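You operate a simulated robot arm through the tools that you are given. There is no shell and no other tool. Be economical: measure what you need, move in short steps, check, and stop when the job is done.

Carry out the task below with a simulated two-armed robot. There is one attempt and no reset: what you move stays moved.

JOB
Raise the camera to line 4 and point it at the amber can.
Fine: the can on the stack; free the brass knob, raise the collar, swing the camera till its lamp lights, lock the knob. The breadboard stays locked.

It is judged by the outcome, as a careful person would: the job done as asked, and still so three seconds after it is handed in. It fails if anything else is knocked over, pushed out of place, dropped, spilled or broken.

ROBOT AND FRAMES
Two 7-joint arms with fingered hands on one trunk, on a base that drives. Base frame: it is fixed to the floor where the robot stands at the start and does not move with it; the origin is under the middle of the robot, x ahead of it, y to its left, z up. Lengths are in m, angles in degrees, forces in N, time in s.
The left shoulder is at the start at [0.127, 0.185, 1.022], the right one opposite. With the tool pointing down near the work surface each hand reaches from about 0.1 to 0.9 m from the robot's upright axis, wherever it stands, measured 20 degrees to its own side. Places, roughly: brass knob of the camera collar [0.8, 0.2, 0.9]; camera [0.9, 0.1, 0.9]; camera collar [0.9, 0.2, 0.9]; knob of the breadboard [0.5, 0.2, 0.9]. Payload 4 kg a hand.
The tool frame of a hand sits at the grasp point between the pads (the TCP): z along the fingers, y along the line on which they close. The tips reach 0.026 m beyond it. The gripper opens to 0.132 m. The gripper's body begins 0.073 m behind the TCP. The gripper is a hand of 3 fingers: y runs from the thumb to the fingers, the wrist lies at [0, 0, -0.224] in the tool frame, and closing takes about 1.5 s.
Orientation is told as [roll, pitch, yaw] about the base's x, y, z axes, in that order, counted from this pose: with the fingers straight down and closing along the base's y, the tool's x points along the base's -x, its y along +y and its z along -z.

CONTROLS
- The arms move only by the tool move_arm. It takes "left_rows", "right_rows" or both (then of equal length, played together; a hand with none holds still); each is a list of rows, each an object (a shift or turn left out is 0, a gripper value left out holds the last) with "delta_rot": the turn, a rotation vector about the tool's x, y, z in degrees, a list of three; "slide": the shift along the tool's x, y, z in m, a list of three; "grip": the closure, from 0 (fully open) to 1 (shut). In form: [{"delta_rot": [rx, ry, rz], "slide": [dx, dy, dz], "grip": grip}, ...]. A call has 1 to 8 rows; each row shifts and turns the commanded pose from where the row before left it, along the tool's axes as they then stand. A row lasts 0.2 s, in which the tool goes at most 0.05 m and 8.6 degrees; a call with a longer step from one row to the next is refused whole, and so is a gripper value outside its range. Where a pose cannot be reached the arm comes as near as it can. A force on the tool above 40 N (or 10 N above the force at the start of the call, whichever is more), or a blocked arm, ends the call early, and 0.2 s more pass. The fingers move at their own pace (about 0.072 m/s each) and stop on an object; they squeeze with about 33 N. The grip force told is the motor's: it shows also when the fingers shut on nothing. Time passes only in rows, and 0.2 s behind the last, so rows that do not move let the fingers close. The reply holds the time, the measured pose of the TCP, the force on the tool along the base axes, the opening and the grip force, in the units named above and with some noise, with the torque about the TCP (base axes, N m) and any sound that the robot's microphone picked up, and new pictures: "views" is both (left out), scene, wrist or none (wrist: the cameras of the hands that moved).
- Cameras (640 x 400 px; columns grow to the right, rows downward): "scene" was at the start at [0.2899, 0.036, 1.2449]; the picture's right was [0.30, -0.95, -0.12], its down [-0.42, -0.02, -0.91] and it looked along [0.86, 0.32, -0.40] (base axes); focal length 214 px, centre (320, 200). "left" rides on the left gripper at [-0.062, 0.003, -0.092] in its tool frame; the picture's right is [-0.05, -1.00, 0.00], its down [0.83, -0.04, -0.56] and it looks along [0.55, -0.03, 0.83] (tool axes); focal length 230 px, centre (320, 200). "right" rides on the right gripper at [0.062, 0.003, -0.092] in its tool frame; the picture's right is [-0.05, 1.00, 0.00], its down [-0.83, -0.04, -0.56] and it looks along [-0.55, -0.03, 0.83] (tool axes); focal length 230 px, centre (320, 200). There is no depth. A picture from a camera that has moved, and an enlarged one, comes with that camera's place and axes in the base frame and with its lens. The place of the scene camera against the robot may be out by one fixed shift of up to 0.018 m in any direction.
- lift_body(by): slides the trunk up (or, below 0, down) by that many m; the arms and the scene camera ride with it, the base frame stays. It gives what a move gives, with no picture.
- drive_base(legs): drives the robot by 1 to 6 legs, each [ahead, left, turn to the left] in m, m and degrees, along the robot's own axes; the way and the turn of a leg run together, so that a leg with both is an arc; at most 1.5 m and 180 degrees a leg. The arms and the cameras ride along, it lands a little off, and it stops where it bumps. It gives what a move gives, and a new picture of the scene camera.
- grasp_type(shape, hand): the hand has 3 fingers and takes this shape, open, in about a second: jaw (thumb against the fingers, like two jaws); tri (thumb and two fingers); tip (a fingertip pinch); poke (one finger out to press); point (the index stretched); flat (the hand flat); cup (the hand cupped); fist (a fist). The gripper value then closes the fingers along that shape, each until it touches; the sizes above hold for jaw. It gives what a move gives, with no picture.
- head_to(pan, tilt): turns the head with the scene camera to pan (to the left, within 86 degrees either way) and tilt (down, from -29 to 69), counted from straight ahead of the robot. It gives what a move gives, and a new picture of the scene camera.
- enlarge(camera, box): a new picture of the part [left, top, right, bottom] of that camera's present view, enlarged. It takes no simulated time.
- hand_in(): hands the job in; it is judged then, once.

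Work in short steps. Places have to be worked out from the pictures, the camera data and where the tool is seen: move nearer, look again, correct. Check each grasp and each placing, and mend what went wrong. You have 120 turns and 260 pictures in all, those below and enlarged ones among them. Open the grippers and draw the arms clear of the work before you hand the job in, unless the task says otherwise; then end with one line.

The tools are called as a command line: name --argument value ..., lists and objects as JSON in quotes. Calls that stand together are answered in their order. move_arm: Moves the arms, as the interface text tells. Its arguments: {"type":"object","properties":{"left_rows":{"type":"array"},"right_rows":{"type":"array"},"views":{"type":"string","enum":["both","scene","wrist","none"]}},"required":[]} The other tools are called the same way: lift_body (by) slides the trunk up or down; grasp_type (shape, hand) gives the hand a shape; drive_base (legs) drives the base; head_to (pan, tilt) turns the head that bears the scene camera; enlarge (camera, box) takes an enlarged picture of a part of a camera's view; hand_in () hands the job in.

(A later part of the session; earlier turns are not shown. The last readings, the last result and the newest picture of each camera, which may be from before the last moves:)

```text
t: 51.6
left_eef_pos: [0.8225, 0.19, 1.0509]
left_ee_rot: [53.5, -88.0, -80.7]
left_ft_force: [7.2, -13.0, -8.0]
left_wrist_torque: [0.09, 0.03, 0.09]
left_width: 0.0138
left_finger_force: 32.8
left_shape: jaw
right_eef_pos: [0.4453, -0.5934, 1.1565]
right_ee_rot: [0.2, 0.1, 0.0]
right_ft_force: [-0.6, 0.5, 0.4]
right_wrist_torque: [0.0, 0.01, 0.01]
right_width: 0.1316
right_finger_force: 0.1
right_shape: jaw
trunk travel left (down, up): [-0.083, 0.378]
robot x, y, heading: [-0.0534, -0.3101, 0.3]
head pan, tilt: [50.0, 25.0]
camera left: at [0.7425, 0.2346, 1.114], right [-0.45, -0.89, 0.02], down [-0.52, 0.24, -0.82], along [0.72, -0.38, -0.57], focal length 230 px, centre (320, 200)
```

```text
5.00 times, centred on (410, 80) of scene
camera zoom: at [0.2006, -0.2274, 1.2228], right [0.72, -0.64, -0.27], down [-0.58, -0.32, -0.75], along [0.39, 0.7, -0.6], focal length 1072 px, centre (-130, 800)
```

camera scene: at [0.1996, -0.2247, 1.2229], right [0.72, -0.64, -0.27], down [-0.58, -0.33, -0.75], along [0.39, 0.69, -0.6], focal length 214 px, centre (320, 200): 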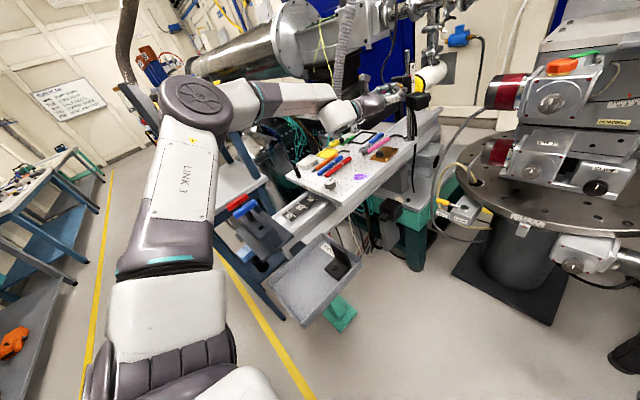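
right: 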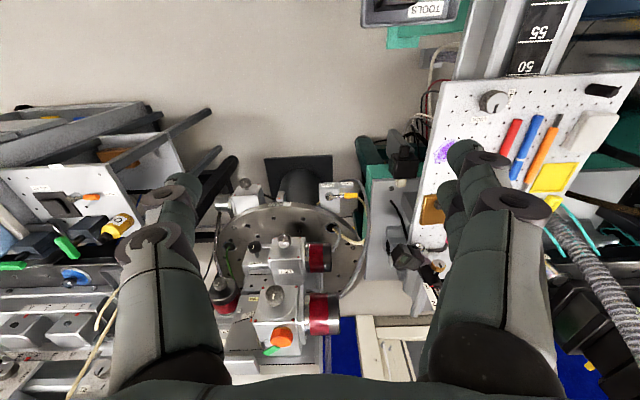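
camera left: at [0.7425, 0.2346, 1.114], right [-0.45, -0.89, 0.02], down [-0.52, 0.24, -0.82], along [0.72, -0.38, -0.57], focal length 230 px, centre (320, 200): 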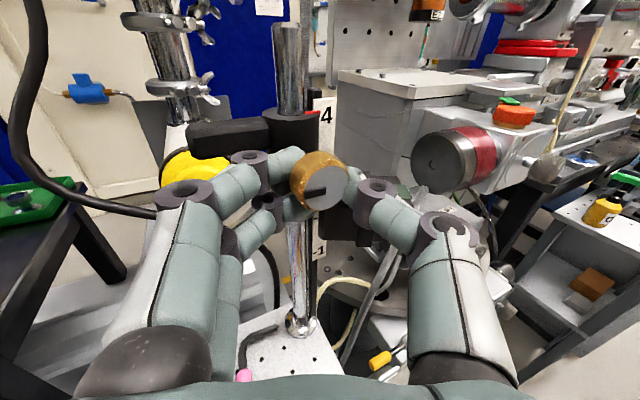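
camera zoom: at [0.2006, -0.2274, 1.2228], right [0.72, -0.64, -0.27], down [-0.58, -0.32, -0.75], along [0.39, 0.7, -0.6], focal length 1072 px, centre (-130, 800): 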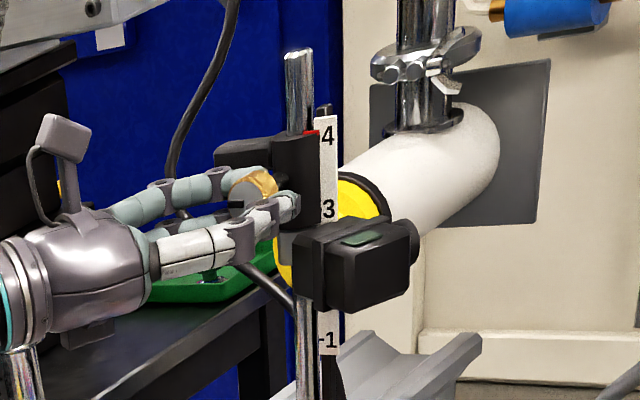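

The tool turned but the knob only moved 3–4 mm sideways at 13 N, so the swing has friction. I push further along the tangent.

move_arm --left_rows '[{"slide": [0, 0.005, -0.001]}, {"slide": [0, 0.005, -0.001]}, {}]' --views "wrist"

enlarge --camera "scene" --box '[370, 40, 450, 120]'

```text
t: 52.4
left_eef_pos: [0.8247, 0.1957, 1.0522]
left_ee_rot: [53.3, -87.8, -80.5]
left_ft_force: [3.4, -37.2, -9.4]
left_wrist_torque: [0.24, -0.04, -0.32]
left_width: 0.0135
left_finger_force: 32.8
left_shape: jaw
right_eef_pos: [0.4444, -0.5977, 1.1559]
right_ee_rot: [0.3, 0.0, 0.0]
right_ft_force: [0.1, 0.4, 0.5]
right_wrist_torque: [0.0, 0.03, 0.0]
right_width: 0.1317
right_finger_force: 0.0
right_shape: jaw
trunk travel left (down, up): [-0.083, 0.378]
robot x, y, heading: [-0.054, -0.3058, 0.1]
head pan, tilt: [50.0, 25.0]
camera left: at [0.7451, 0.2399, 1.1158], right [-0.46, -0.89, 0.02], down [-0.52, 0.25, -0.82], along [0.72, -0.39, -0.57], focal length 230 px, centre (320, 200)
```

left: 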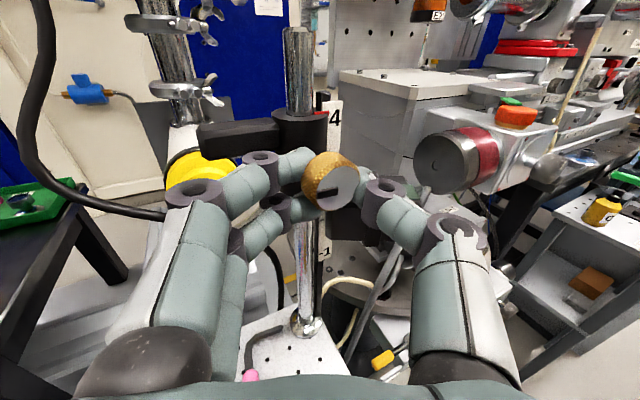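

```text
5.00 times, centred on (410, 80) of scene
camera zoom: at [0.2001, -0.2311, 1.2231], right [0.72, -0.64, -0.28], down [-0.58, -0.32, -0.75], along [0.39, 0.7, -0.6], focal length 1072 px, centre (-130, 800)
```

zoom: 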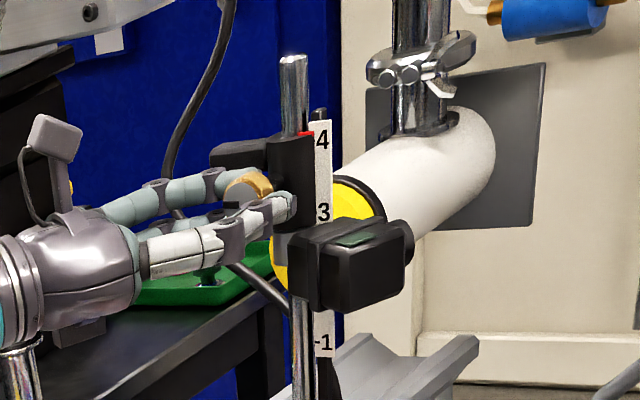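

37 N and no clear swing, so something holds it. I back off the push and look closely at the camera mount.

move_arm --left_rows '[{"slide": [0, -0.005, 0.001]}, {"slide": [0, -0.004, 0.001]}, {}]' --views "wrist"

enlarge --camera "scene" --box '[395, 50, 435, 110]'

enlarge --camera "left" --box '[230, 60, 430, 260]'

```text
t: 53.2
left_eef_pos: [0.8231, 0.1922, 1.0507]
left_ee_rot: [56.3, -87.9, -82.9]
left_ft_force: [18.7, -20.9, -1.0]
left_wrist_torque: [0.12, -0.15, -0.06]
left_width: 0.0127
left_finger_force: 33.4
left_shape: jaw
right_eef_pos: [0.4475, -0.5936, 1.1555]
right_ee_rot: [0.4, 0.1, 0.0]
right_ft_force: [0.3, -0.2, 0.2]
right_wrist_torque: [0.0, -0.02, -0.01]
right_width: 0.132
right_finger_force: 0.2
right_shape: jaw
trunk travel left (down, up): [-0.083, 0.378]
robot x, y, heading: [-0.0525, -0.3024, -0.0]
head pan, tilt: [50.0, 25.0]
camera left: at [0.7425, 0.2366, 1.1154], right [-0.45, -0.89, 0.02], down [-0.52, 0.24, -0.82], along [0.73, -0.38, -0.57], focal length 230 px, centre (320, 200)
```

left: 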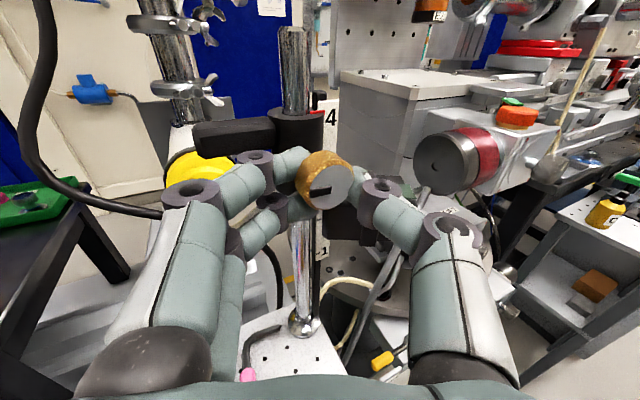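

```text
6.67 times, centred on (415, 80) of scene
camera zoom: at [0.2014, -0.2285, 1.2229], right [0.72, -0.64, -0.28], down [-0.58, -0.32, -0.75], along [0.39, 0.7, -0.6], focal length 1430 px, centre (-313, 1000)
```

zoom: 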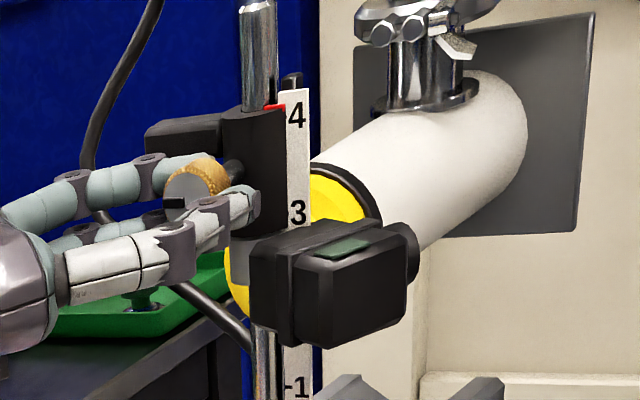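

```text
2.00 times, centred on (330, 160) of left
camera zoom: at [0.7425, 0.2366, 1.1154], right [-0.45, -0.89, 0.02], down [-0.52, 0.24, -0.82], along [0.73, -0.38, -0.57], focal length 460 px, centre (300, 280)
```

zoom: 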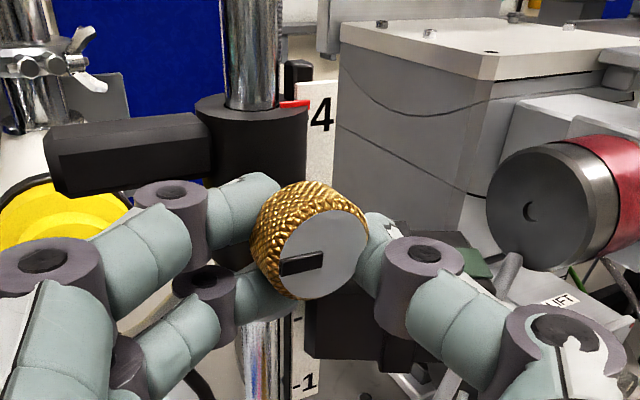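

The collar didn't swing; the knob shows no end stop yet, so it may not be fully free. I return the tool to its pre-swing pose, then turn the knob further counter-clockwise.

move_arm --left_rows '[{"delta_rot": [-6, 0, 0], "slide": [0, -0.005, 0.0]}, {"delta_rot": [-6, 0, 0], "slide": [0, -0.005, 0.0]}, {}]' --views "none"

move_arm --left_rows '[{"delta_rot": [0, -1.8, -6.8]}, {"delta_rot": [0, -1.8, -6.8]}, {"delta_rot": [0, -1.8, -6.8]}, {}]' --views "wrist"

enlarge --camera "left" --box '[230, 60, 430, 260]'

```text
t: 54.0
left_eef_pos: [0.8195, 0.1865, 1.0482]
left_ee_rot: [65.8, -87.9, -80.6]
left_ft_force: [28.0, -10.7, 4.4]
left_wrist_torque: [0.18, 0.14, -0.49]
left_width: 0.0097
left_finger_force: 33.5
left_shape: jaw
right_eef_pos: [0.4464, -0.5931, 1.1555]
right_ee_rot: [0.3, 0.1, 0.0]
right_ft_force: [-0.2, 0.2, 0.4]
right_wrist_torque: [0.02, 0.0, 0.0]
right_width: 0.1321
right_finger_force: 0.0
right_shape: jaw
trunk travel left (down, up): [-0.083, 0.378]
robot x, y, heading: [-0.0563, -0.3015, -0.0]
head pan, tilt: [50.0, 25.0]
```

```text
t: 55.0
left_eef_pos: [0.8189, 0.1841, 1.0478]
left_ee_rot: [-103.4, -70.8, 88.7]
left_ft_force: [21.8, -18.8, 1.3]
left_wrist_torque: [0.56, -0.01, -0.54]
left_width: 0.0091
left_finger_force: 32.6
left_shape: jaw
right_eef_pos: [0.4468, -0.5935, 1.1559]
right_ee_rot: [0.3, 0.1, 0.2]
right_ft_force: [-0.6, 0.1, -0.5]
right_wrist_torque: [-0.03, 0.0, -0.02]
right_width: 0.132
right_finger_force: 0.0
right_shape: jaw
trunk travel left (down, up): [-0.083, 0.378]
robot x, y, heading: [-0.053, -0.3055, 0.1]
head pan, tilt: [50.0, 25.0]
camera left: at [0.7315, 0.2301, 1.0987], right [-0.25, -0.9, 0.37], down [-0.55, -0.18, -0.81], along [0.79, -0.41, -0.45], focal length 230 px, centre (320, 200)
```

left: 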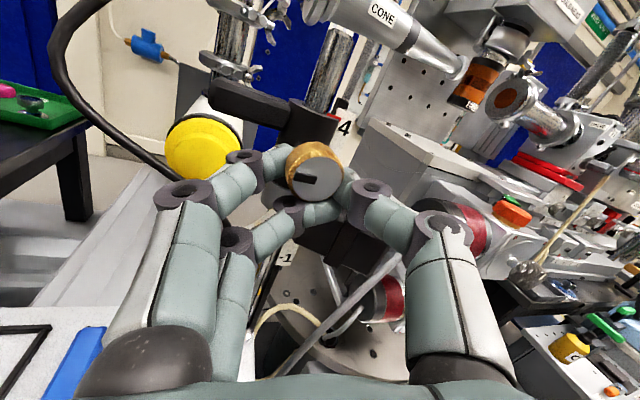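

```text
2.00 times, centred on (330, 160) of left
camera zoom: at [0.7315, 0.2301, 1.0987], right [-0.25, -0.9, 0.37], down [-0.55, -0.18, -0.81], along [0.79, -0.41, -0.45], focal length 460 px, centre (300, 280)
```

zoom: 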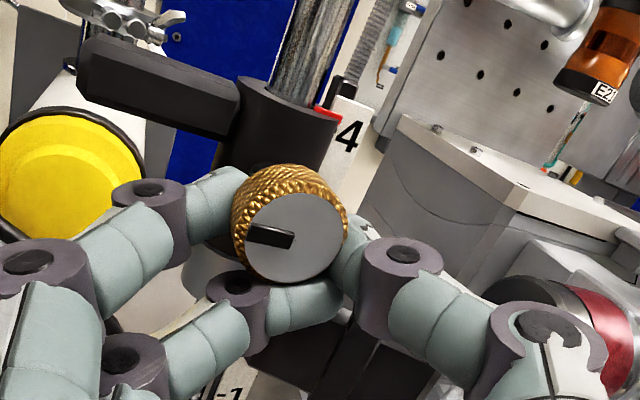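

The knob seems at its end stop (~95°), and the grip is degrading. Before choosing how to swing, I check around for other amber cans/stacks that could be the target.

enlarge --camera "scene" --box '[100, 0, 260, 110]'

enlarge --camera "left" --box '[340, 0, 640, 190]'

enlarge --camera "scene" --box '[395, 50, 435, 110]'

```text
3.64 times, centred on (180, 55) of scene
camera zoom: at [0.2013, -0.2287, 1.2226], right [0.72, -0.64, -0.28], down [-0.58, -0.32, -0.75], along [0.39, 0.7, -0.6], focal length 780 px, centre (829, 727)
```

zoom: 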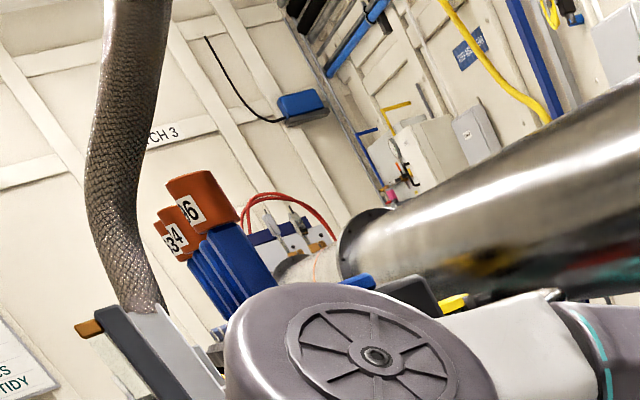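

```text
2.11 times, centred on (490, 95) of left
camera zoom: at [0.7315, 0.2301, 1.0987], right [-0.25, -0.9, 0.37], down [-0.55, -0.18, -0.81], along [0.79, -0.41, -0.45], focal length 484 px, centre (-38, 421)
```

zoom: 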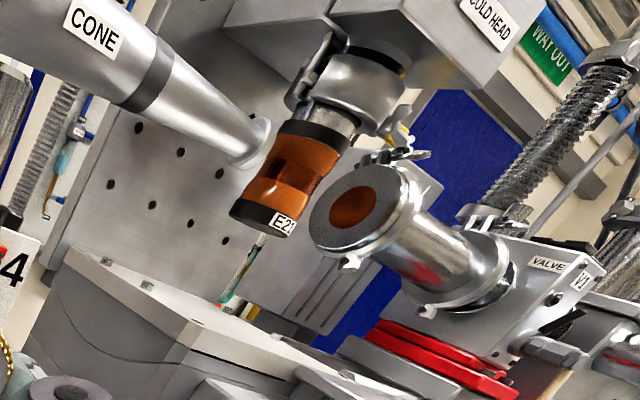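

```text
6.67 times, centred on (415, 80) of scene
camera zoom: at [0.2013, -0.2287, 1.2226], right [0.72, -0.64, -0.28], down [-0.58, -0.32, -0.75], along [0.39, 0.7, -0.6], focal length 1430 px, centre (-313, 1000)
```

zoom: 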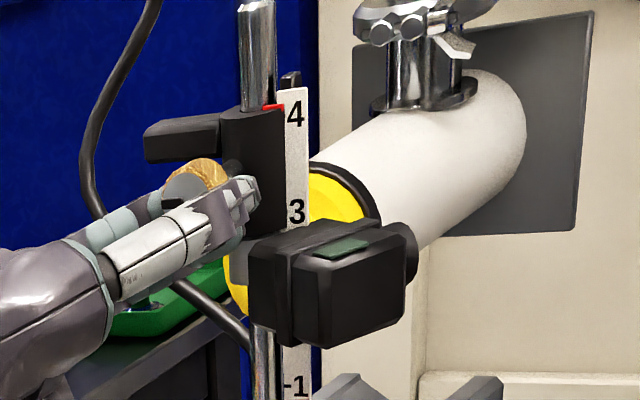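

E21 is the only fitting amber can. I relieve the forward pull on the fingers (4 mm forward) and then lower a few mm to learn whether the 10 N was weight or friction.

move_arm --left_rows '[{"slide": [0, 0, 0.004]}, {}]' --views "none"

move_arm --left_rows '[{"slide": [0.002, 0, 0]}, {}]' --views "wrist"

enlarge --camera "left" --box '[230, 60, 430, 260]'

```text
t: 55.6
left_eef_pos: [0.8222, 0.1831, 1.0486]
left_ee_rot: [-103.3, -71.0, 88.6]
left_ft_force: [0.9, -22.2, -8.9]
left_wrist_torque: [0.47, 0.05, -0.58]
left_width: 0.0104
left_finger_force: 33.1
left_shape: jaw
right_eef_pos: [0.4442, -0.5937, 1.1551]
right_ee_rot: [0.3, 0.0, 0.0]
right_ft_force: [0.0, -0.7, -0.1]
right_wrist_torque: [-0.05, 0.03, 0.04]
right_width: 0.132
right_finger_force: 0.1
right_shape: jaw
trunk travel left (down, up): [-0.083, 0.378]
robot x, y, heading: [-0.056, -0.3004, 0.3]
head pan, tilt: [50.0, 25.0]
```

```text
t: 56.2
left_eef_pos: [0.8219, 0.1836, 1.0485]
left_ee_rot: [-103.7, -71.0, 89.0]
left_ft_force: [-1.6, -20.1, -8.3]
left_wrist_torque: [0.45, 0.07, -0.53]
left_width: 0.0106
left_finger_force: 33.1
left_shape: jaw
right_eef_pos: [0.4448, -0.5934, 1.1566]
right_ee_rot: [0.1, 0.0, 0.1]
right_ft_force: [-0.3, -0.6, -0.2]
right_wrist_torque: [-0.03, 0.0, -0.01]
right_width: 0.1319
right_finger_force: 0.2
right_shape: jaw
trunk travel left (down, up): [-0.083, 0.378]
robot x, y, heading: [-0.0539, -0.3052, -0.0]
head pan, tilt: [50.0, 25.0]
camera left: at [0.7332, 0.2298, 1.0989], right [-0.25, -0.9, 0.37], down [-0.55, -0.18, -0.81], along [0.79, -0.41, -0.45], focal length 230 px, centre (320, 200)
```

left: 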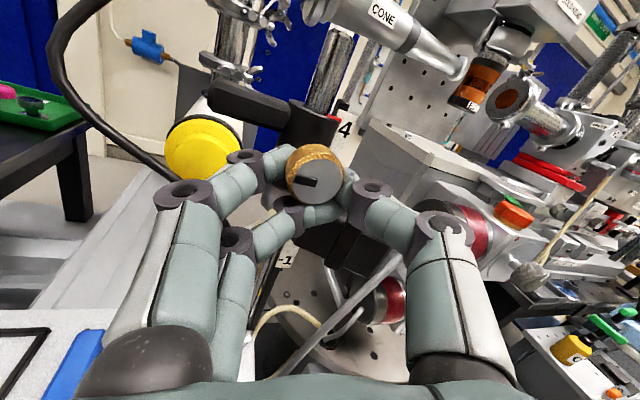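

```text
2.00 times, centred on (330, 160) of left
camera zoom: at [0.7332, 0.2298, 1.0989], right [-0.25, -0.9, 0.37], down [-0.55, -0.18, -0.81], along [0.79, -0.41, -0.45], focal length 460 px, centre (300, 280)
```

zoom: 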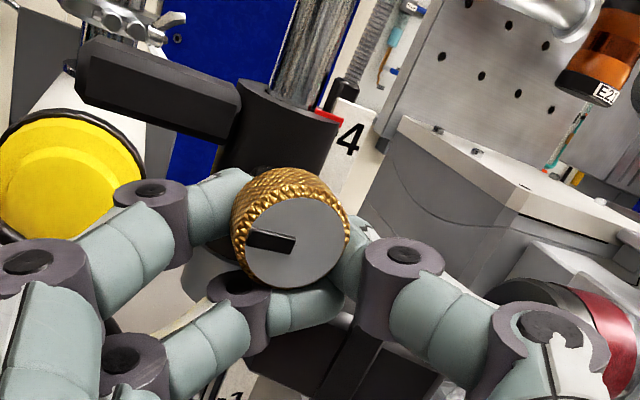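

About 9 N is weight. I test the other swing direction a little, to see if the hinge moves at all.

move_arm --left_rows '[{"slide": [0, -0.005, 0]}, {"slide": [0, -0.005, 0]}, {}]' --views "none"

move_arm --left_rows '[{"slide": [0, -0.005, 0]}, {}]' --views "wrist"

enlarge --camera "scene" --box '[395, 50, 435, 110]'

```text
t: 57.0
left_eef_pos: [0.8203, 0.1783, 1.0495]
left_ee_rot: [-103.6, -70.9, 89.1]
left_ft_force: [14.0, -1.1, -4.0]
left_wrist_torque: [0.27, 0.03, -0.18]
left_width: 0.0103
left_finger_force: 32.9
left_shape: jaw
right_eef_pos: [0.4476, -0.5907, 1.1576]
right_ee_rot: [0.2, 0.1, 0.2]
right_ft_force: [-0.2, -1.2, -0.6]
right_wrist_torque: [0.03, 0.0, 0.0]
right_width: 0.1318
right_finger_force: 0.0
right_shape: jaw
trunk travel left (down, up): [-0.083, 0.378]
robot x, y, heading: [-0.0558, -0.3017, 0.2]
head pan, tilt: [50.0, 25.0]
```

```text
t: 57.6
left_eef_pos: [0.8196, 0.176, 1.05]
left_ee_rot: [-103.8, -70.6, 89.3]
left_ft_force: [19.4, 12.0, -1.5]
left_wrist_torque: [0.21, -0.01, -0.04]
left_width: 0.0107
left_finger_force: 33.2
left_shape: jaw
right_eef_pos: [0.4485, -0.5898, 1.1559]
right_ee_rot: [-0.1, 0.0, 0.2]
right_ft_force: [-0.4, 0.4, 0.3]
right_wrist_torque: [-0.02, -0.02, 0.03]
right_width: 0.1319
right_finger_force: 0.0
right_shape: jaw
trunk travel left (down, up): [-0.083, 0.378]
robot x, y, heading: [-0.0497, -0.3044, 0.4]
head pan, tilt: [50.0, 25.0]
camera left: at [0.7309, 0.2221, 1.1013], right [-0.25, -0.9, 0.37], down [-0.55, -0.18, -0.81], along [0.8, -0.41, -0.45], focal length 230 px, centre (320, 200)
```

left: 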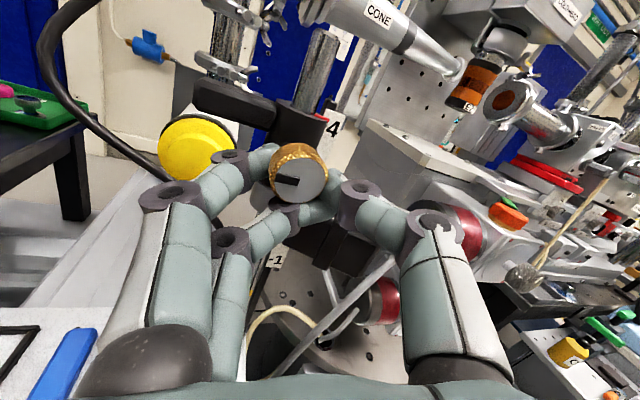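

```text
6.67 times, centred on (415, 80) of scene
camera zoom: at [0.2014, -0.2234, 1.2224], right [0.72, -0.64, -0.27], down [-0.58, -0.33, -0.75], along [0.39, 0.69, -0.6], focal length 1430 px, centre (-313, 1000)
```

zoom: 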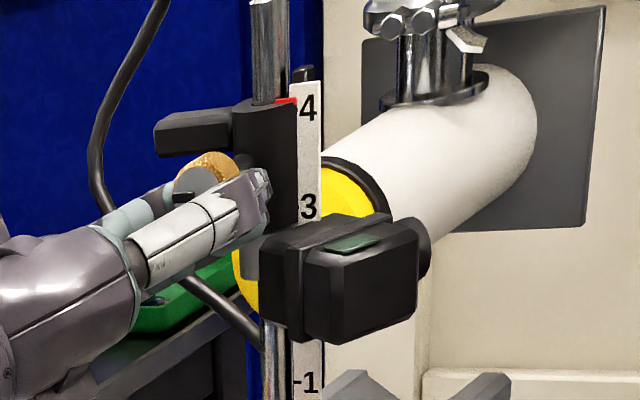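

The collar behaves rigidly both ways: it is keyed to the scale, so the camera must swivel on its own grey ring below. Needing a second hand for that, I first re-lock the knob here: recentre and turn clockwise.

move_arm --left_rows '[{"slide": [0, 0.005, 0.001]}, {"delta_rot": [0, 2.07, 7.73]}, {"delta_rot": [0, 2.07, 7.73]}, {"delta_rot": [0, 2.07, 7.73]}, {}]' --views "none"

move_arm --left_rows '[{"delta_rot": [0, 2.07, 7.73]}, {"delta_rot": [0, 2.07, 7.73]}, {"delta_rot": [0, 2.07, 7.73]}, {}]' --views "wrist"

enlarge --camera "left" --box '[230, 60, 430, 260]'

```text
t: 58.8
left_eef_pos: [0.8203, 0.1778, 1.0477]
left_ee_rot: [68.7, -85.1, -83.4]
left_ft_force: [3.6, 7.5, -11.3]
left_wrist_torque: [-0.16, 0.19, 0.08]
left_width: 0.011
left_finger_force: 33.0
left_shape: jaw
right_eef_pos: [0.4461, -0.5891, 1.1574]
right_ee_rot: [0.1, 0.0, 0.0]
right_ft_force: [0.3, 0.0, -0.1]
right_wrist_torque: [0.01, 0.01, 0.01]
right_width: 0.1321
right_finger_force: 0.0
right_shape: jaw
trunk travel left (down, up): [-0.083, 0.378]
robot x, y, heading: [-0.0527, -0.3063, 0.2]
head pan, tilt: [50.0, 25.0]
```

```text
t: 59.8
left_eef_pos: [0.8212, 0.1815, 1.047]
left_ee_rot: [74.0, -61.1, -88.5]
left_ft_force: [2.5, 19.6, -13.7]
left_wrist_torque: [-0.24, 0.2, 0.24]
left_width: 0.0113
left_finger_force: 33.3
left_shape: jaw
right_eef_pos: [0.4465, -0.587, 1.1581]
right_ee_rot: [0.0, 0.1, 0.2]
right_ft_force: [-1.2, -1.0, -0.4]
right_wrist_torque: [0.02, -0.01, 0.02]
right_width: 0.1319
right_finger_force: 0.0
right_shape: jaw
trunk travel left (down, up): [-0.083, 0.378]
robot x, y, heading: [-0.0563, -0.3014, -0.1]
head pan, tilt: [50.0, 25.0]
camera left: at [0.733, 0.1769, 1.1147], right [-0.25, -0.87, -0.42], down [-0.56, 0.48, -0.67], along [0.79, 0.06, -0.61], focal length 230 px, centre (320, 200)
```

left: 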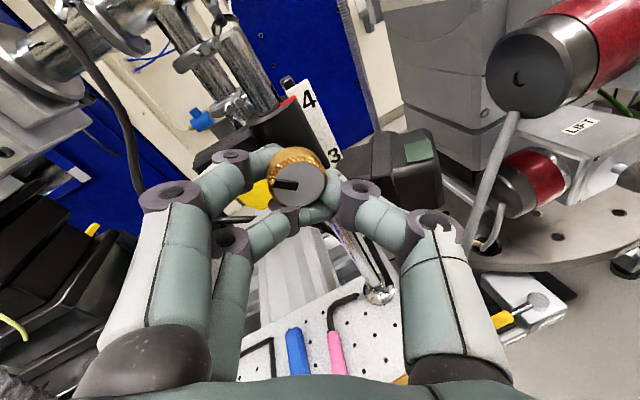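

```text
2.00 times, centred on (330, 160) of left
camera zoom: at [0.733, 0.1769, 1.1147], right [-0.25, -0.87, -0.42], down [-0.56, 0.48, -0.67], along [0.79, 0.06, -0.61], focal length 460 px, centre (300, 280)
```

zoom: 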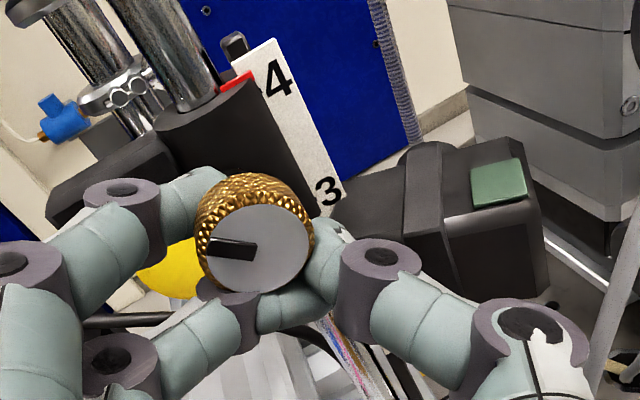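

The knob turns back with the hand. I relieve the sideways force (7 mm toward +y) and continue clockwise.

move_arm --left_rows '[{"slide": [0.0034, 0.0059, -0.0016]}, {"delta_rot": [0, 2.07, 7.73]}, {"delta_rot": [0, 2.07, 7.73]}, {"delta_rot": [0, 2.07, 7.73]}, {"delta_rot": [0, 2.07, 7.73]}, {}]' --views "wrist"

enlarge --camera "left" --box '[230, 60, 430, 260]'

```text
t: 61.2
left_eef_pos: [0.8214, 0.1894, 1.048]
left_ee_rot: [74.4, -29.0, -89.3]
left_ft_force: [5.3, 20.3, -14.8]
left_wrist_torque: [-0.15, 0.28, 0.26]
left_width: 0.0114
left_finger_force: 33.0
left_shape: jaw
right_eef_pos: [0.447, -0.5865, 1.1587]
right_ee_rot: [-0.2, 0.1, 0.2]
right_ft_force: [0.0, -0.4, 0.5]
right_wrist_torque: [0.04, 0.02, 0.01]
right_width: 0.132
right_finger_force: 0.1
right_shape: jaw
trunk travel left (down, up): [-0.083, 0.378]
robot x, y, heading: [-0.0525, -0.3017, 0.2]
head pan, tilt: [50.0, 25.0]
camera left: at [0.7336, 0.15, 1.1024], right [-0.26, -0.52, -0.81], down [-0.56, 0.77, -0.31], along [0.79, 0.37, -0.49], focal length 230 px, centre (320, 200)
```

left: 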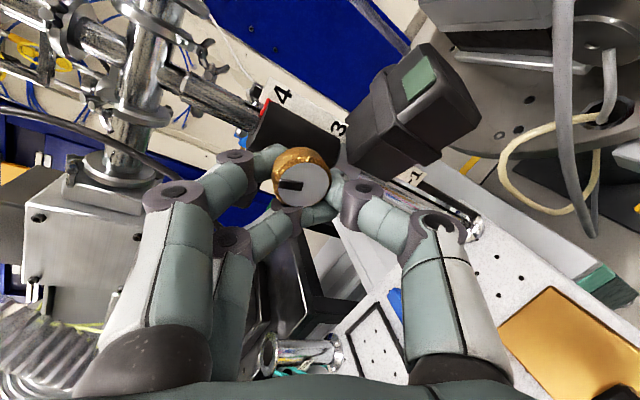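

```text
2.00 times, centred on (330, 160) of left
camera zoom: at [0.7336, 0.15, 1.1024], right [-0.26, -0.52, -0.81], down [-0.56, 0.77, -0.31], along [0.79, 0.37, -0.49], focal length 460 px, centre (300, 280)
```

zoom: 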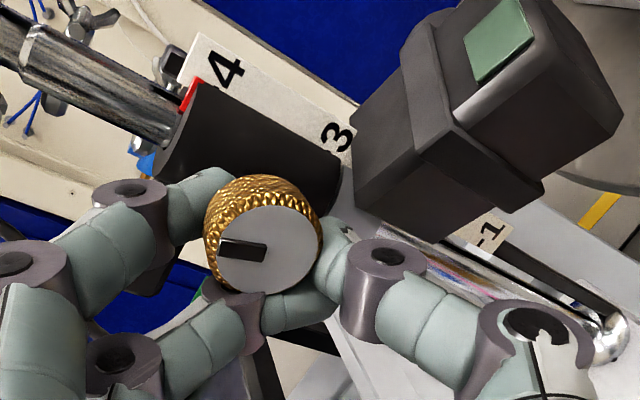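

move_arm --left_rows '[{"slide": [0.0044, 0.0023, -0.0006]}, {"delta_rot": [0, 2.07, 7.73]}, {"delta_rot": [0, 2.07, 7.73]}, {"delta_rot": [0, 2.07, 7.73]}, {"delta_rot": [0, 2.07, 7.73]}, {}]' --views "wrist"

enlarge --camera "left" --box '[230, 60, 430, 260]'

```text
t: 62.6
left_eef_pos: [0.8205, 0.1944, 1.0499]
left_ee_rot: [74.6, 2.9, -89.3]
left_ft_force: [17.2, 28.1, -0.1]
left_wrist_torque: [-0.63, 0.13, 0.47]
left_width: 0.0105
left_finger_force: 33.1
left_shape: jaw
right_eef_pos: [0.4461, -0.5879, 1.1572]
right_ee_rot: [-0.1, 0.0, 0.3]
right_ft_force: [-0.6, 0.0, -0.3]
right_wrist_torque: [0.01, 0.0, -0.01]
right_width: 0.1317
right_finger_force: 0.2
right_shape: jaw
trunk travel left (down, up): [-0.083, 0.378]
robot x, y, heading: [-0.0497, -0.299, 0.1]
head pan, tilt: [50.0, 25.0]
camera left: at [0.7329, 0.1327, 1.0747], right [-0.26, -0.01, -0.96], down [-0.56, 0.82, 0.15], along [0.79, 0.57, -0.22], focal length 230 px, centre (320, 200)
```

left: 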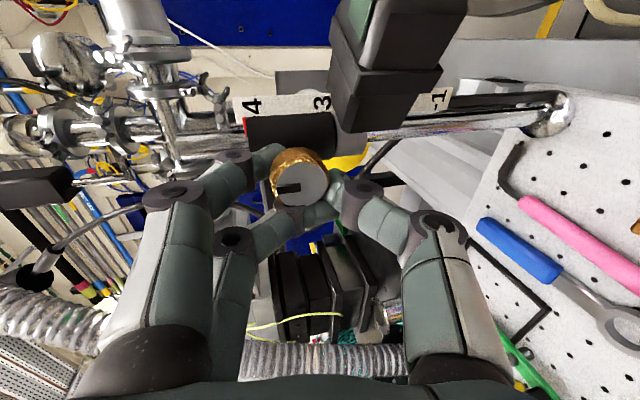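

```text
2.00 times, centred on (330, 160) of left
camera zoom: at [0.7329, 0.1327, 1.0747], right [-0.26, -0.01, -0.96], down [-0.56, 0.82, 0.15], along [0.79, 0.57, -0.22], focal length 460 px, centre (300, 280)
```

zoom: 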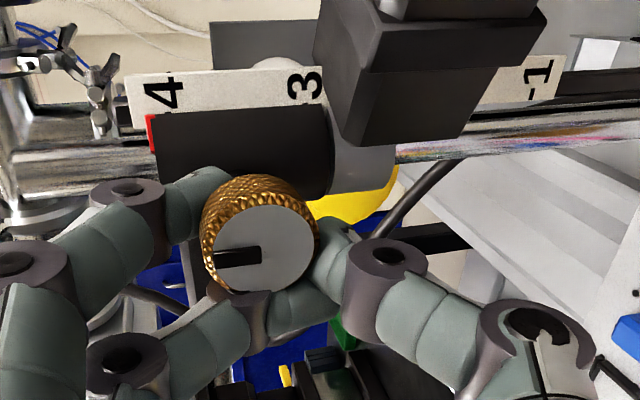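

The knob is back at mark-up with rising torque and the collar now carries itself; the pointer reads ~3–4 mm above line 4 (to be trimmed later). I open the hand and back off to see that it holds.

move_arm --left_rows '[{"grip": 0.6}, {}, {}, {}, {"slide": [0, 0, -0.02]}, {"slide": [0, 0, -0.03]}, {"slide": [0, 0, -0.03]}, {}]' --views "both"

enlarge --camera "left" --box '[200, 60, 440, 240]'

enlarge --camera "scene" --box '[395, 50, 435, 110]'

```text
t: 64.4
left_eef_pos: [0.7417, 0.1848, 1.0727]
left_ee_rot: [74.7, 2.9, -89.7]
left_ft_force: [0.2, 0.4, 0.2]
left_wrist_torque: [-0.04, 0.0, -0.01]
left_width: 0.0523
left_finger_force: 0.1
left_shape: jaw
right_eef_pos: [0.4436, -0.5908, 1.1575]
right_ee_rot: [0.1, -0.2, 0.1]
right_ft_force: [-0.3, -0.1, -0.4]
right_wrist_torque: [0.02, -0.01, -0.02]
right_width: 0.1319
right_finger_force: 0.1
right_shape: jaw
trunk travel left (down, up): [-0.083, 0.378]
robot x, y, heading: [-0.0504, -0.3015, 0.1]
head pan, tilt: [50.0, 25.0]
camera scene: at [0.1988, -0.226, 1.2231], right [0.72, -0.64, -0.27], down [-0.58, -0.32, -0.75], along [0.39, 0.7, -0.6], focal length 214 px, centre (320, 200)
camera left: at [0.6536, 0.1237, 1.097], right [-0.26, 0.0, -0.96], down [-0.55, 0.82, 0.15], along [0.79, 0.57, -0.22], focal length 230 px, centre (320, 200)
```

scene: 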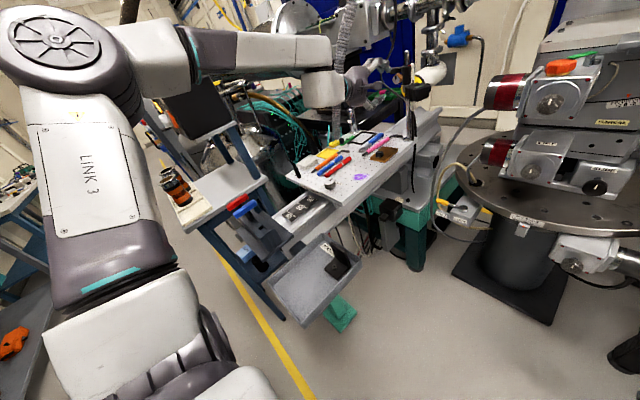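
left: 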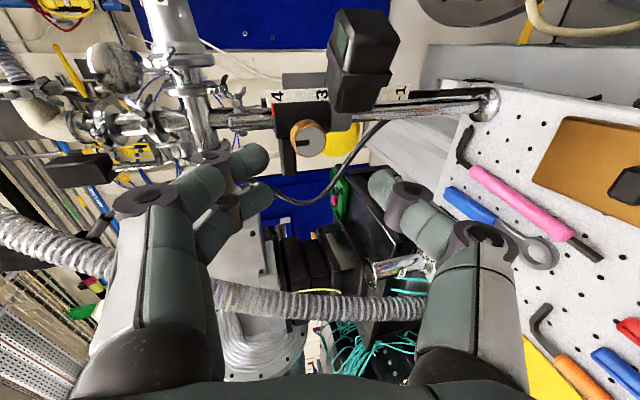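

```text
2.22 times, centred on (320, 150) of left
camera zoom: at [0.6536, 0.1237, 1.097], right [-0.26, 0.0, -0.96], down [-0.55, 0.82, 0.15], along [0.79, 0.57, -0.22], focal length 511 px, centre (320, 311)
```

zoom: 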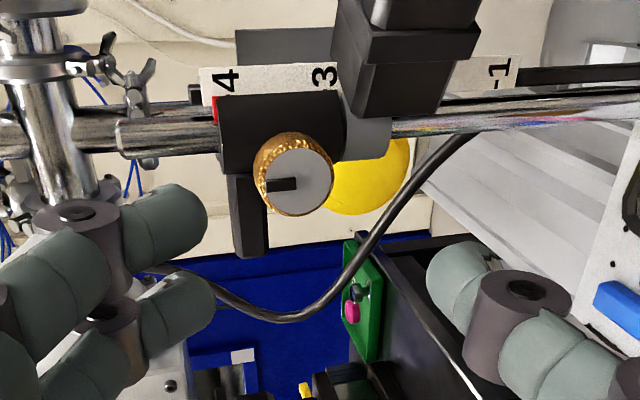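

```text
6.67 times, centred on (415, 80) of scene
camera zoom: at [0.1988, -0.226, 1.2231], right [0.72, -0.64, -0.27], down [-0.58, -0.32, -0.75], along [0.39, 0.7, -0.6], focal length 1430 px, centre (-313, 1000)
```

zoom: 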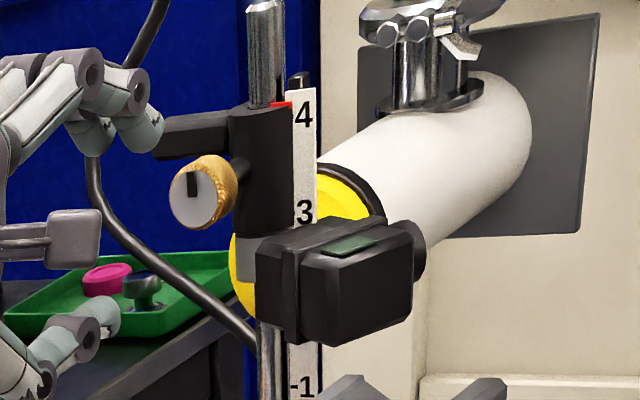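

The collar holds locked at line 4 (+~4 mm). Now I study the camera's shape from both views to plan the second-hand grasp.

enlarge --camera "left" --box '[280, 0, 430, 130]'

head_to --pan 35 --tilt 10

enlarge --camera "scene" --box '[280, 110, 380, 190]'

```text
3.08 times, centred on (355, 65) of left
camera zoom: at [0.6536, 0.1237, 1.097], right [-0.26, 0.0, -0.96], down [-0.55, 0.82, 0.15], along [0.79, 0.57, -0.22], focal length 708 px, centre (212, 615)
```

zoom: 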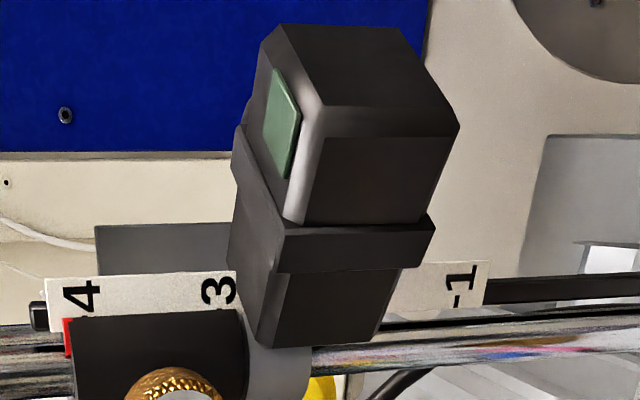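

```text
t: 65.2
left_eef_pos: [0.7406, 0.1856, 1.0717]
left_ee_rot: [74.6, 2.9, -89.8]
left_ft_force: [0.4, 0.2, -0.5]
left_wrist_torque: [-0.03, -0.02, -0.02]
left_width: 0.0525
left_finger_force: 0.1
left_shape: jaw
right_eef_pos: [0.443, -0.5908, 1.1576]
right_ee_rot: [0.1, -0.2, 0.1]
right_ft_force: [0.1, 0.3, 0.6]
right_wrist_torque: [0.03, -0.01, 0.02]
right_width: 0.1321
right_finger_force: 0.1
right_shape: jaw
trunk travel left (down, up): [-0.083, 0.378]
robot x, y, heading: [-0.0549, -0.2987, 0.1]
head pan, tilt: [35.0, 10.0]
camera scene: at [0.2226, -0.2426, 1.24], right [0.54, -0.82, -0.2], down [-0.48, -0.1, -0.87], along [0.69, 0.57, -0.45], focal length 214 px, centre (320, 200)
```

scene: 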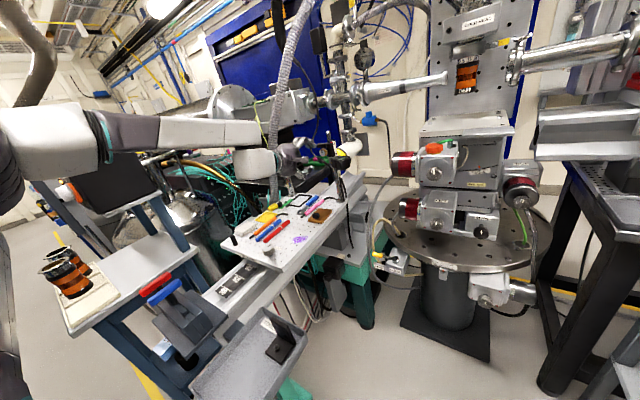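

```text
5.00 times, centred on (330, 150) of scene
camera zoom: at [0.2226, -0.2426, 1.24], right [0.54, -0.82, -0.2], down [-0.48, -0.1, -0.87], along [0.69, 0.57, -0.45], focal length 1072 px, centre (270, 450)
```

zoom: 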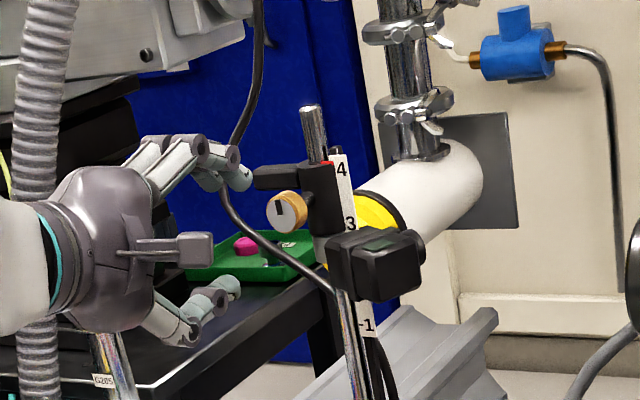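

There are also amber cans on the cart at left; I check those to be sure which is "on the stack".

enlarge --camera "scene" --box '[20, 220, 140, 340]'

enlarge --camera "scene" --box '[380, 0, 540, 170]'

```text
3.33 times, centred on (80, 280) of scene
camera zoom: at [0.2226, -0.2426, 1.24], right [0.54, -0.82, -0.2], down [-0.48, -0.1, -0.87], along [0.69, 0.57, -0.45], focal length 715 px, centre (1120, -67)
```

zoom: 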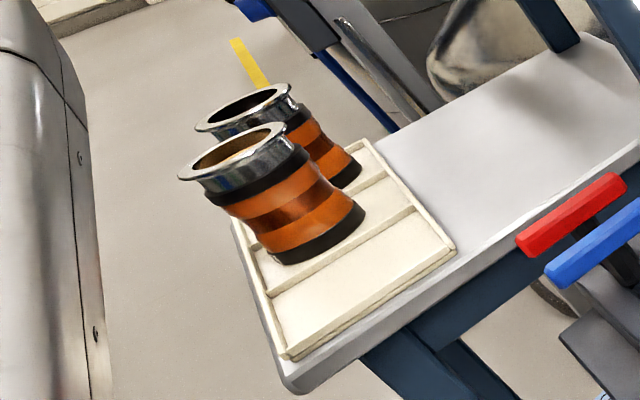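

```text
2.35 times, centred on (460, 85) of scene
camera zoom: at [0.2226, -0.2426, 1.24], right [0.54, -0.82, -0.2], down [-0.48, -0.1, -0.87], along [0.69, 0.57, -0.45], focal length 505 px, centre (-9, 471)
```

zoom: 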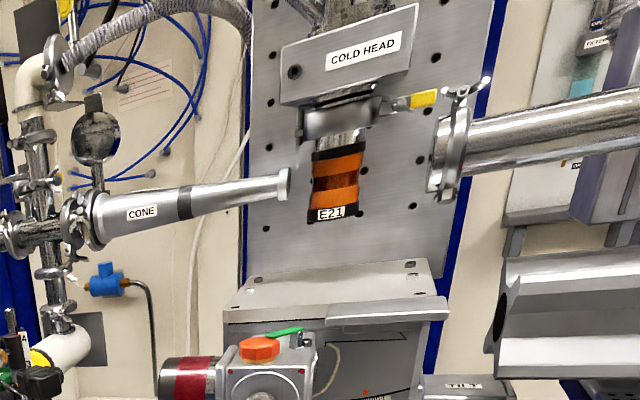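

E21 on the cold-head stack is the target; the camera hangs from the grey ring, lens on its back side near azimuth −15°, needing ~30° clockwise. I pull the left hand back and move the robot 0.1 m left so both hands can reach.

move_arm --left_rows '[{"slide": [0, 0, -0.045]}, {"slide": [0, 0, -0.045]}, {"slide": [0, 0, -0.04]}]' --views "none"

drive_base --legs '[[0, 0.1, 0]]'

head_to --pan 25 --tilt 10

```text
t: 66.0
left_eef_pos: [0.6153, 0.1832, 1.1062]
left_ee_rot: [74.8, 2.9, -89.8]
left_ft_force: [-0.1, 0.1, -0.2]
left_wrist_torque: [-0.01, 0.0, 0.02]
left_width: 0.0525
left_finger_force: 0.1
left_shape: jaw
right_eef_pos: [0.4426, -0.5927, 1.1587]
right_ee_rot: [0.1, -0.3, 0.1]
right_ft_force: [1.5, -0.2, 0.2]
right_wrist_torque: [0.02, -0.04, 0.0]
right_width: 0.132
right_finger_force: 0.0
right_shape: jaw
trunk travel left (down, up): [-0.083, 0.378]
robot x, y, heading: [-0.0525, -0.3035, -0.1]
head pan, tilt: [35.0, 10.0]
```

```text
t: 67.1
left_eef_pos: [0.6172, 0.2864, 1.1041]
left_ee_rot: [74.7, 2.9, -89.8]
left_ft_force: [-0.6, 0.6, -0.1]
left_wrist_torque: [0.01, 0.01, -0.02]
left_width: 0.0525
left_finger_force: 0.1
left_shape: jaw
right_eef_pos: [0.4437, -0.4891, 1.1581]
right_ee_rot: [0.1, -0.1, 0.0]
right_ft_force: [0.3, -0.5, 0.1]
right_wrist_torque: [-0.05, -0.03, 0.01]
right_width: 0.1319
right_finger_force: 0.1
right_shape: jaw
trunk travel left (down, up): [-0.083, 0.378]
robot x, y, heading: [-0.0567, -0.2021, 0.1]
head pan, tilt: [35.0, 10.0]
camera scene: at [0.2226, -0.1408, 1.2399], right [0.54, -0.82, -0.2], down [-0.48, -0.1, -0.87], along [0.69, 0.57, -0.45], focal length 214 px, centre (320, 200)
```

scene: 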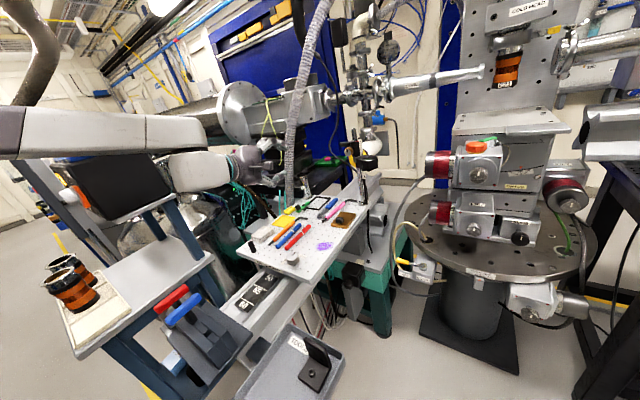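

```text
t: 67.8
left_eef_pos: [0.6174, 0.2853, 1.1049]
left_ee_rot: [74.7, 2.9, -89.8]
left_ft_force: [0.1, 0.2, -0.2]
left_wrist_torque: [0.02, 0.01, 0.03]
left_width: 0.0529
left_finger_force: 0.0
left_shape: jaw
right_eef_pos: [0.4431, -0.4915, 1.1582]
right_ee_rot: [0.0, -0.2, 0.1]
right_ft_force: [0.0, -0.6, 0.1]
right_wrist_torque: [0.0, -0.01, 0.01]
right_width: 0.1318
right_finger_force: 0.1
right_shape: jaw
trunk travel left (down, up): [-0.083, 0.378]
robot x, y, heading: [-0.0551, -0.1998, 0.1]
head pan, tilt: [25.0, 10.0]
camera scene: at [0.2302, -0.1557, 1.2371], right [0.4, -0.91, -0.15], down [-0.5, -0.07, -0.86], along [0.77, 0.42, -0.48], focal length 214 px, centre (320, 200)
```

scene: 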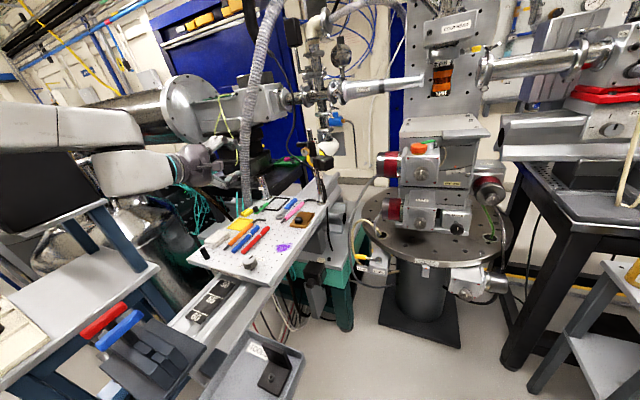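

Now the right hand: I tip it forward to level, close its fingers into a blunt pusher, and will use it to push the camera round from its right end.

move_arm --right_rows '[{"delta_rot": [0, -8.5, 0], "grip": 1.0}, {"delta_rot": [0, -8.5, 0]}, {"delta_rot": [0, -8.5, 0]}, {"delta_rot": [0, -8.5, 0]}, {"delta_rot": [0, -8.5, 0]}, {"delta_rot": [0, -8.5, 0]}, {"delta_rot": [0, -8.5, 0]}, {"delta_rot": [0, -8.5, 0]}]' --views "none"

move_arm --right_rows '[{"delta_rot": [0, -8, 0]}, {"delta_rot": [0, -8, 0]}, {"slide": [0, 0.04, 0.02]}, {"slide": [0, 0.04, 0.02]}, {"slide": [0, 0.04, 0.02]}, {"slide": [0, 0.04, 0.02]}]' --views "both"

```text
t: 69.6
left_eef_pos: [0.617, 0.2856, 1.1055]
left_ee_rot: [74.7, 2.9, -89.8]
left_ft_force: [0.6, -0.6, 0.4]
left_wrist_torque: [-0.01, 0.01, -0.02]
left_width: 0.0524
left_finger_force: 0.0
left_shape: jaw
right_eef_pos: [0.4407, -0.4909, 1.1583]
right_ee_rot: [0.2, -68.3, -0.2]
right_ft_force: [0.7, -0.3, 0.5]
right_wrist_torque: [0.0, 0.02, -0.02]
right_width: 0.0
right_finger_force: 33.3
right_shape: jaw
trunk travel left (down, up): [-0.083, 0.378]
robot x, y, heading: [-0.0543, -0.2018, 0.4]
head pan, tilt: [25.0, 10.0]
```

```text
t: 71.0
left_eef_pos: [0.6181, 0.2862, 1.103]
left_ee_rot: [74.6, 2.8, -90.0]
left_ft_force: [0.0, 0.7, 0.1]
left_wrist_torque: [-0.03, -0.01, -0.05]
left_width: 0.0525
left_finger_force: 0.1
left_shape: jaw
right_eef_pos: [0.5208, -0.328, 1.1399]
right_ee_rot: [0.3, -80.1, -0.3]
right_ft_force: [0.1, 0.1, 0.0]
right_wrist_torque: [0.0, 0.0, -0.03]
right_width: 0.0001
right_finger_force: 32.8
right_shape: jaw
right hand out of reach, approached as far as the arm can: row 2
trunk travel left (down, up): [-0.083, 0.378]
robot x, y, heading: [-0.0545, -0.2033, -0.2]
head pan, tilt: [25.0, 10.0]
camera scene: at [0.2314, -0.1542, 1.2366], right [0.4, -0.91, -0.15], down [-0.5, -0.07, -0.86], along [0.77, 0.42, -0.48], focal length 214 px, centre (320, 200)
camera right: at [0.4203, -0.3266, 1.0942], right [0.01, 1.0, 0.05], down [-0.4, -0.04, 0.91], along [0.92, -0.03, 0.4], focal length 230 px, centre (320, 200)
```

scene: 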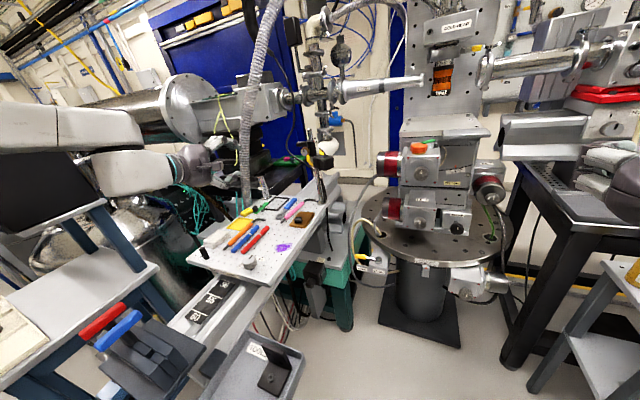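
right: 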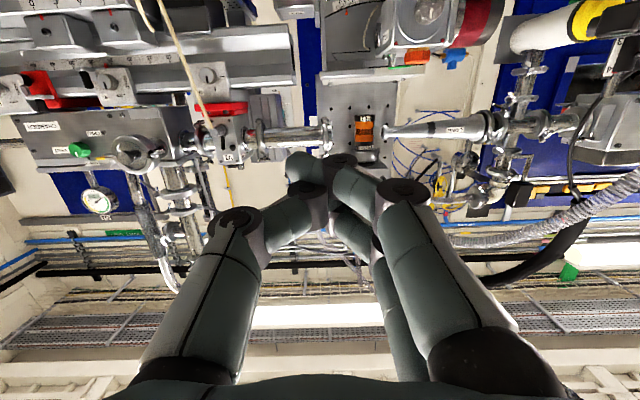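

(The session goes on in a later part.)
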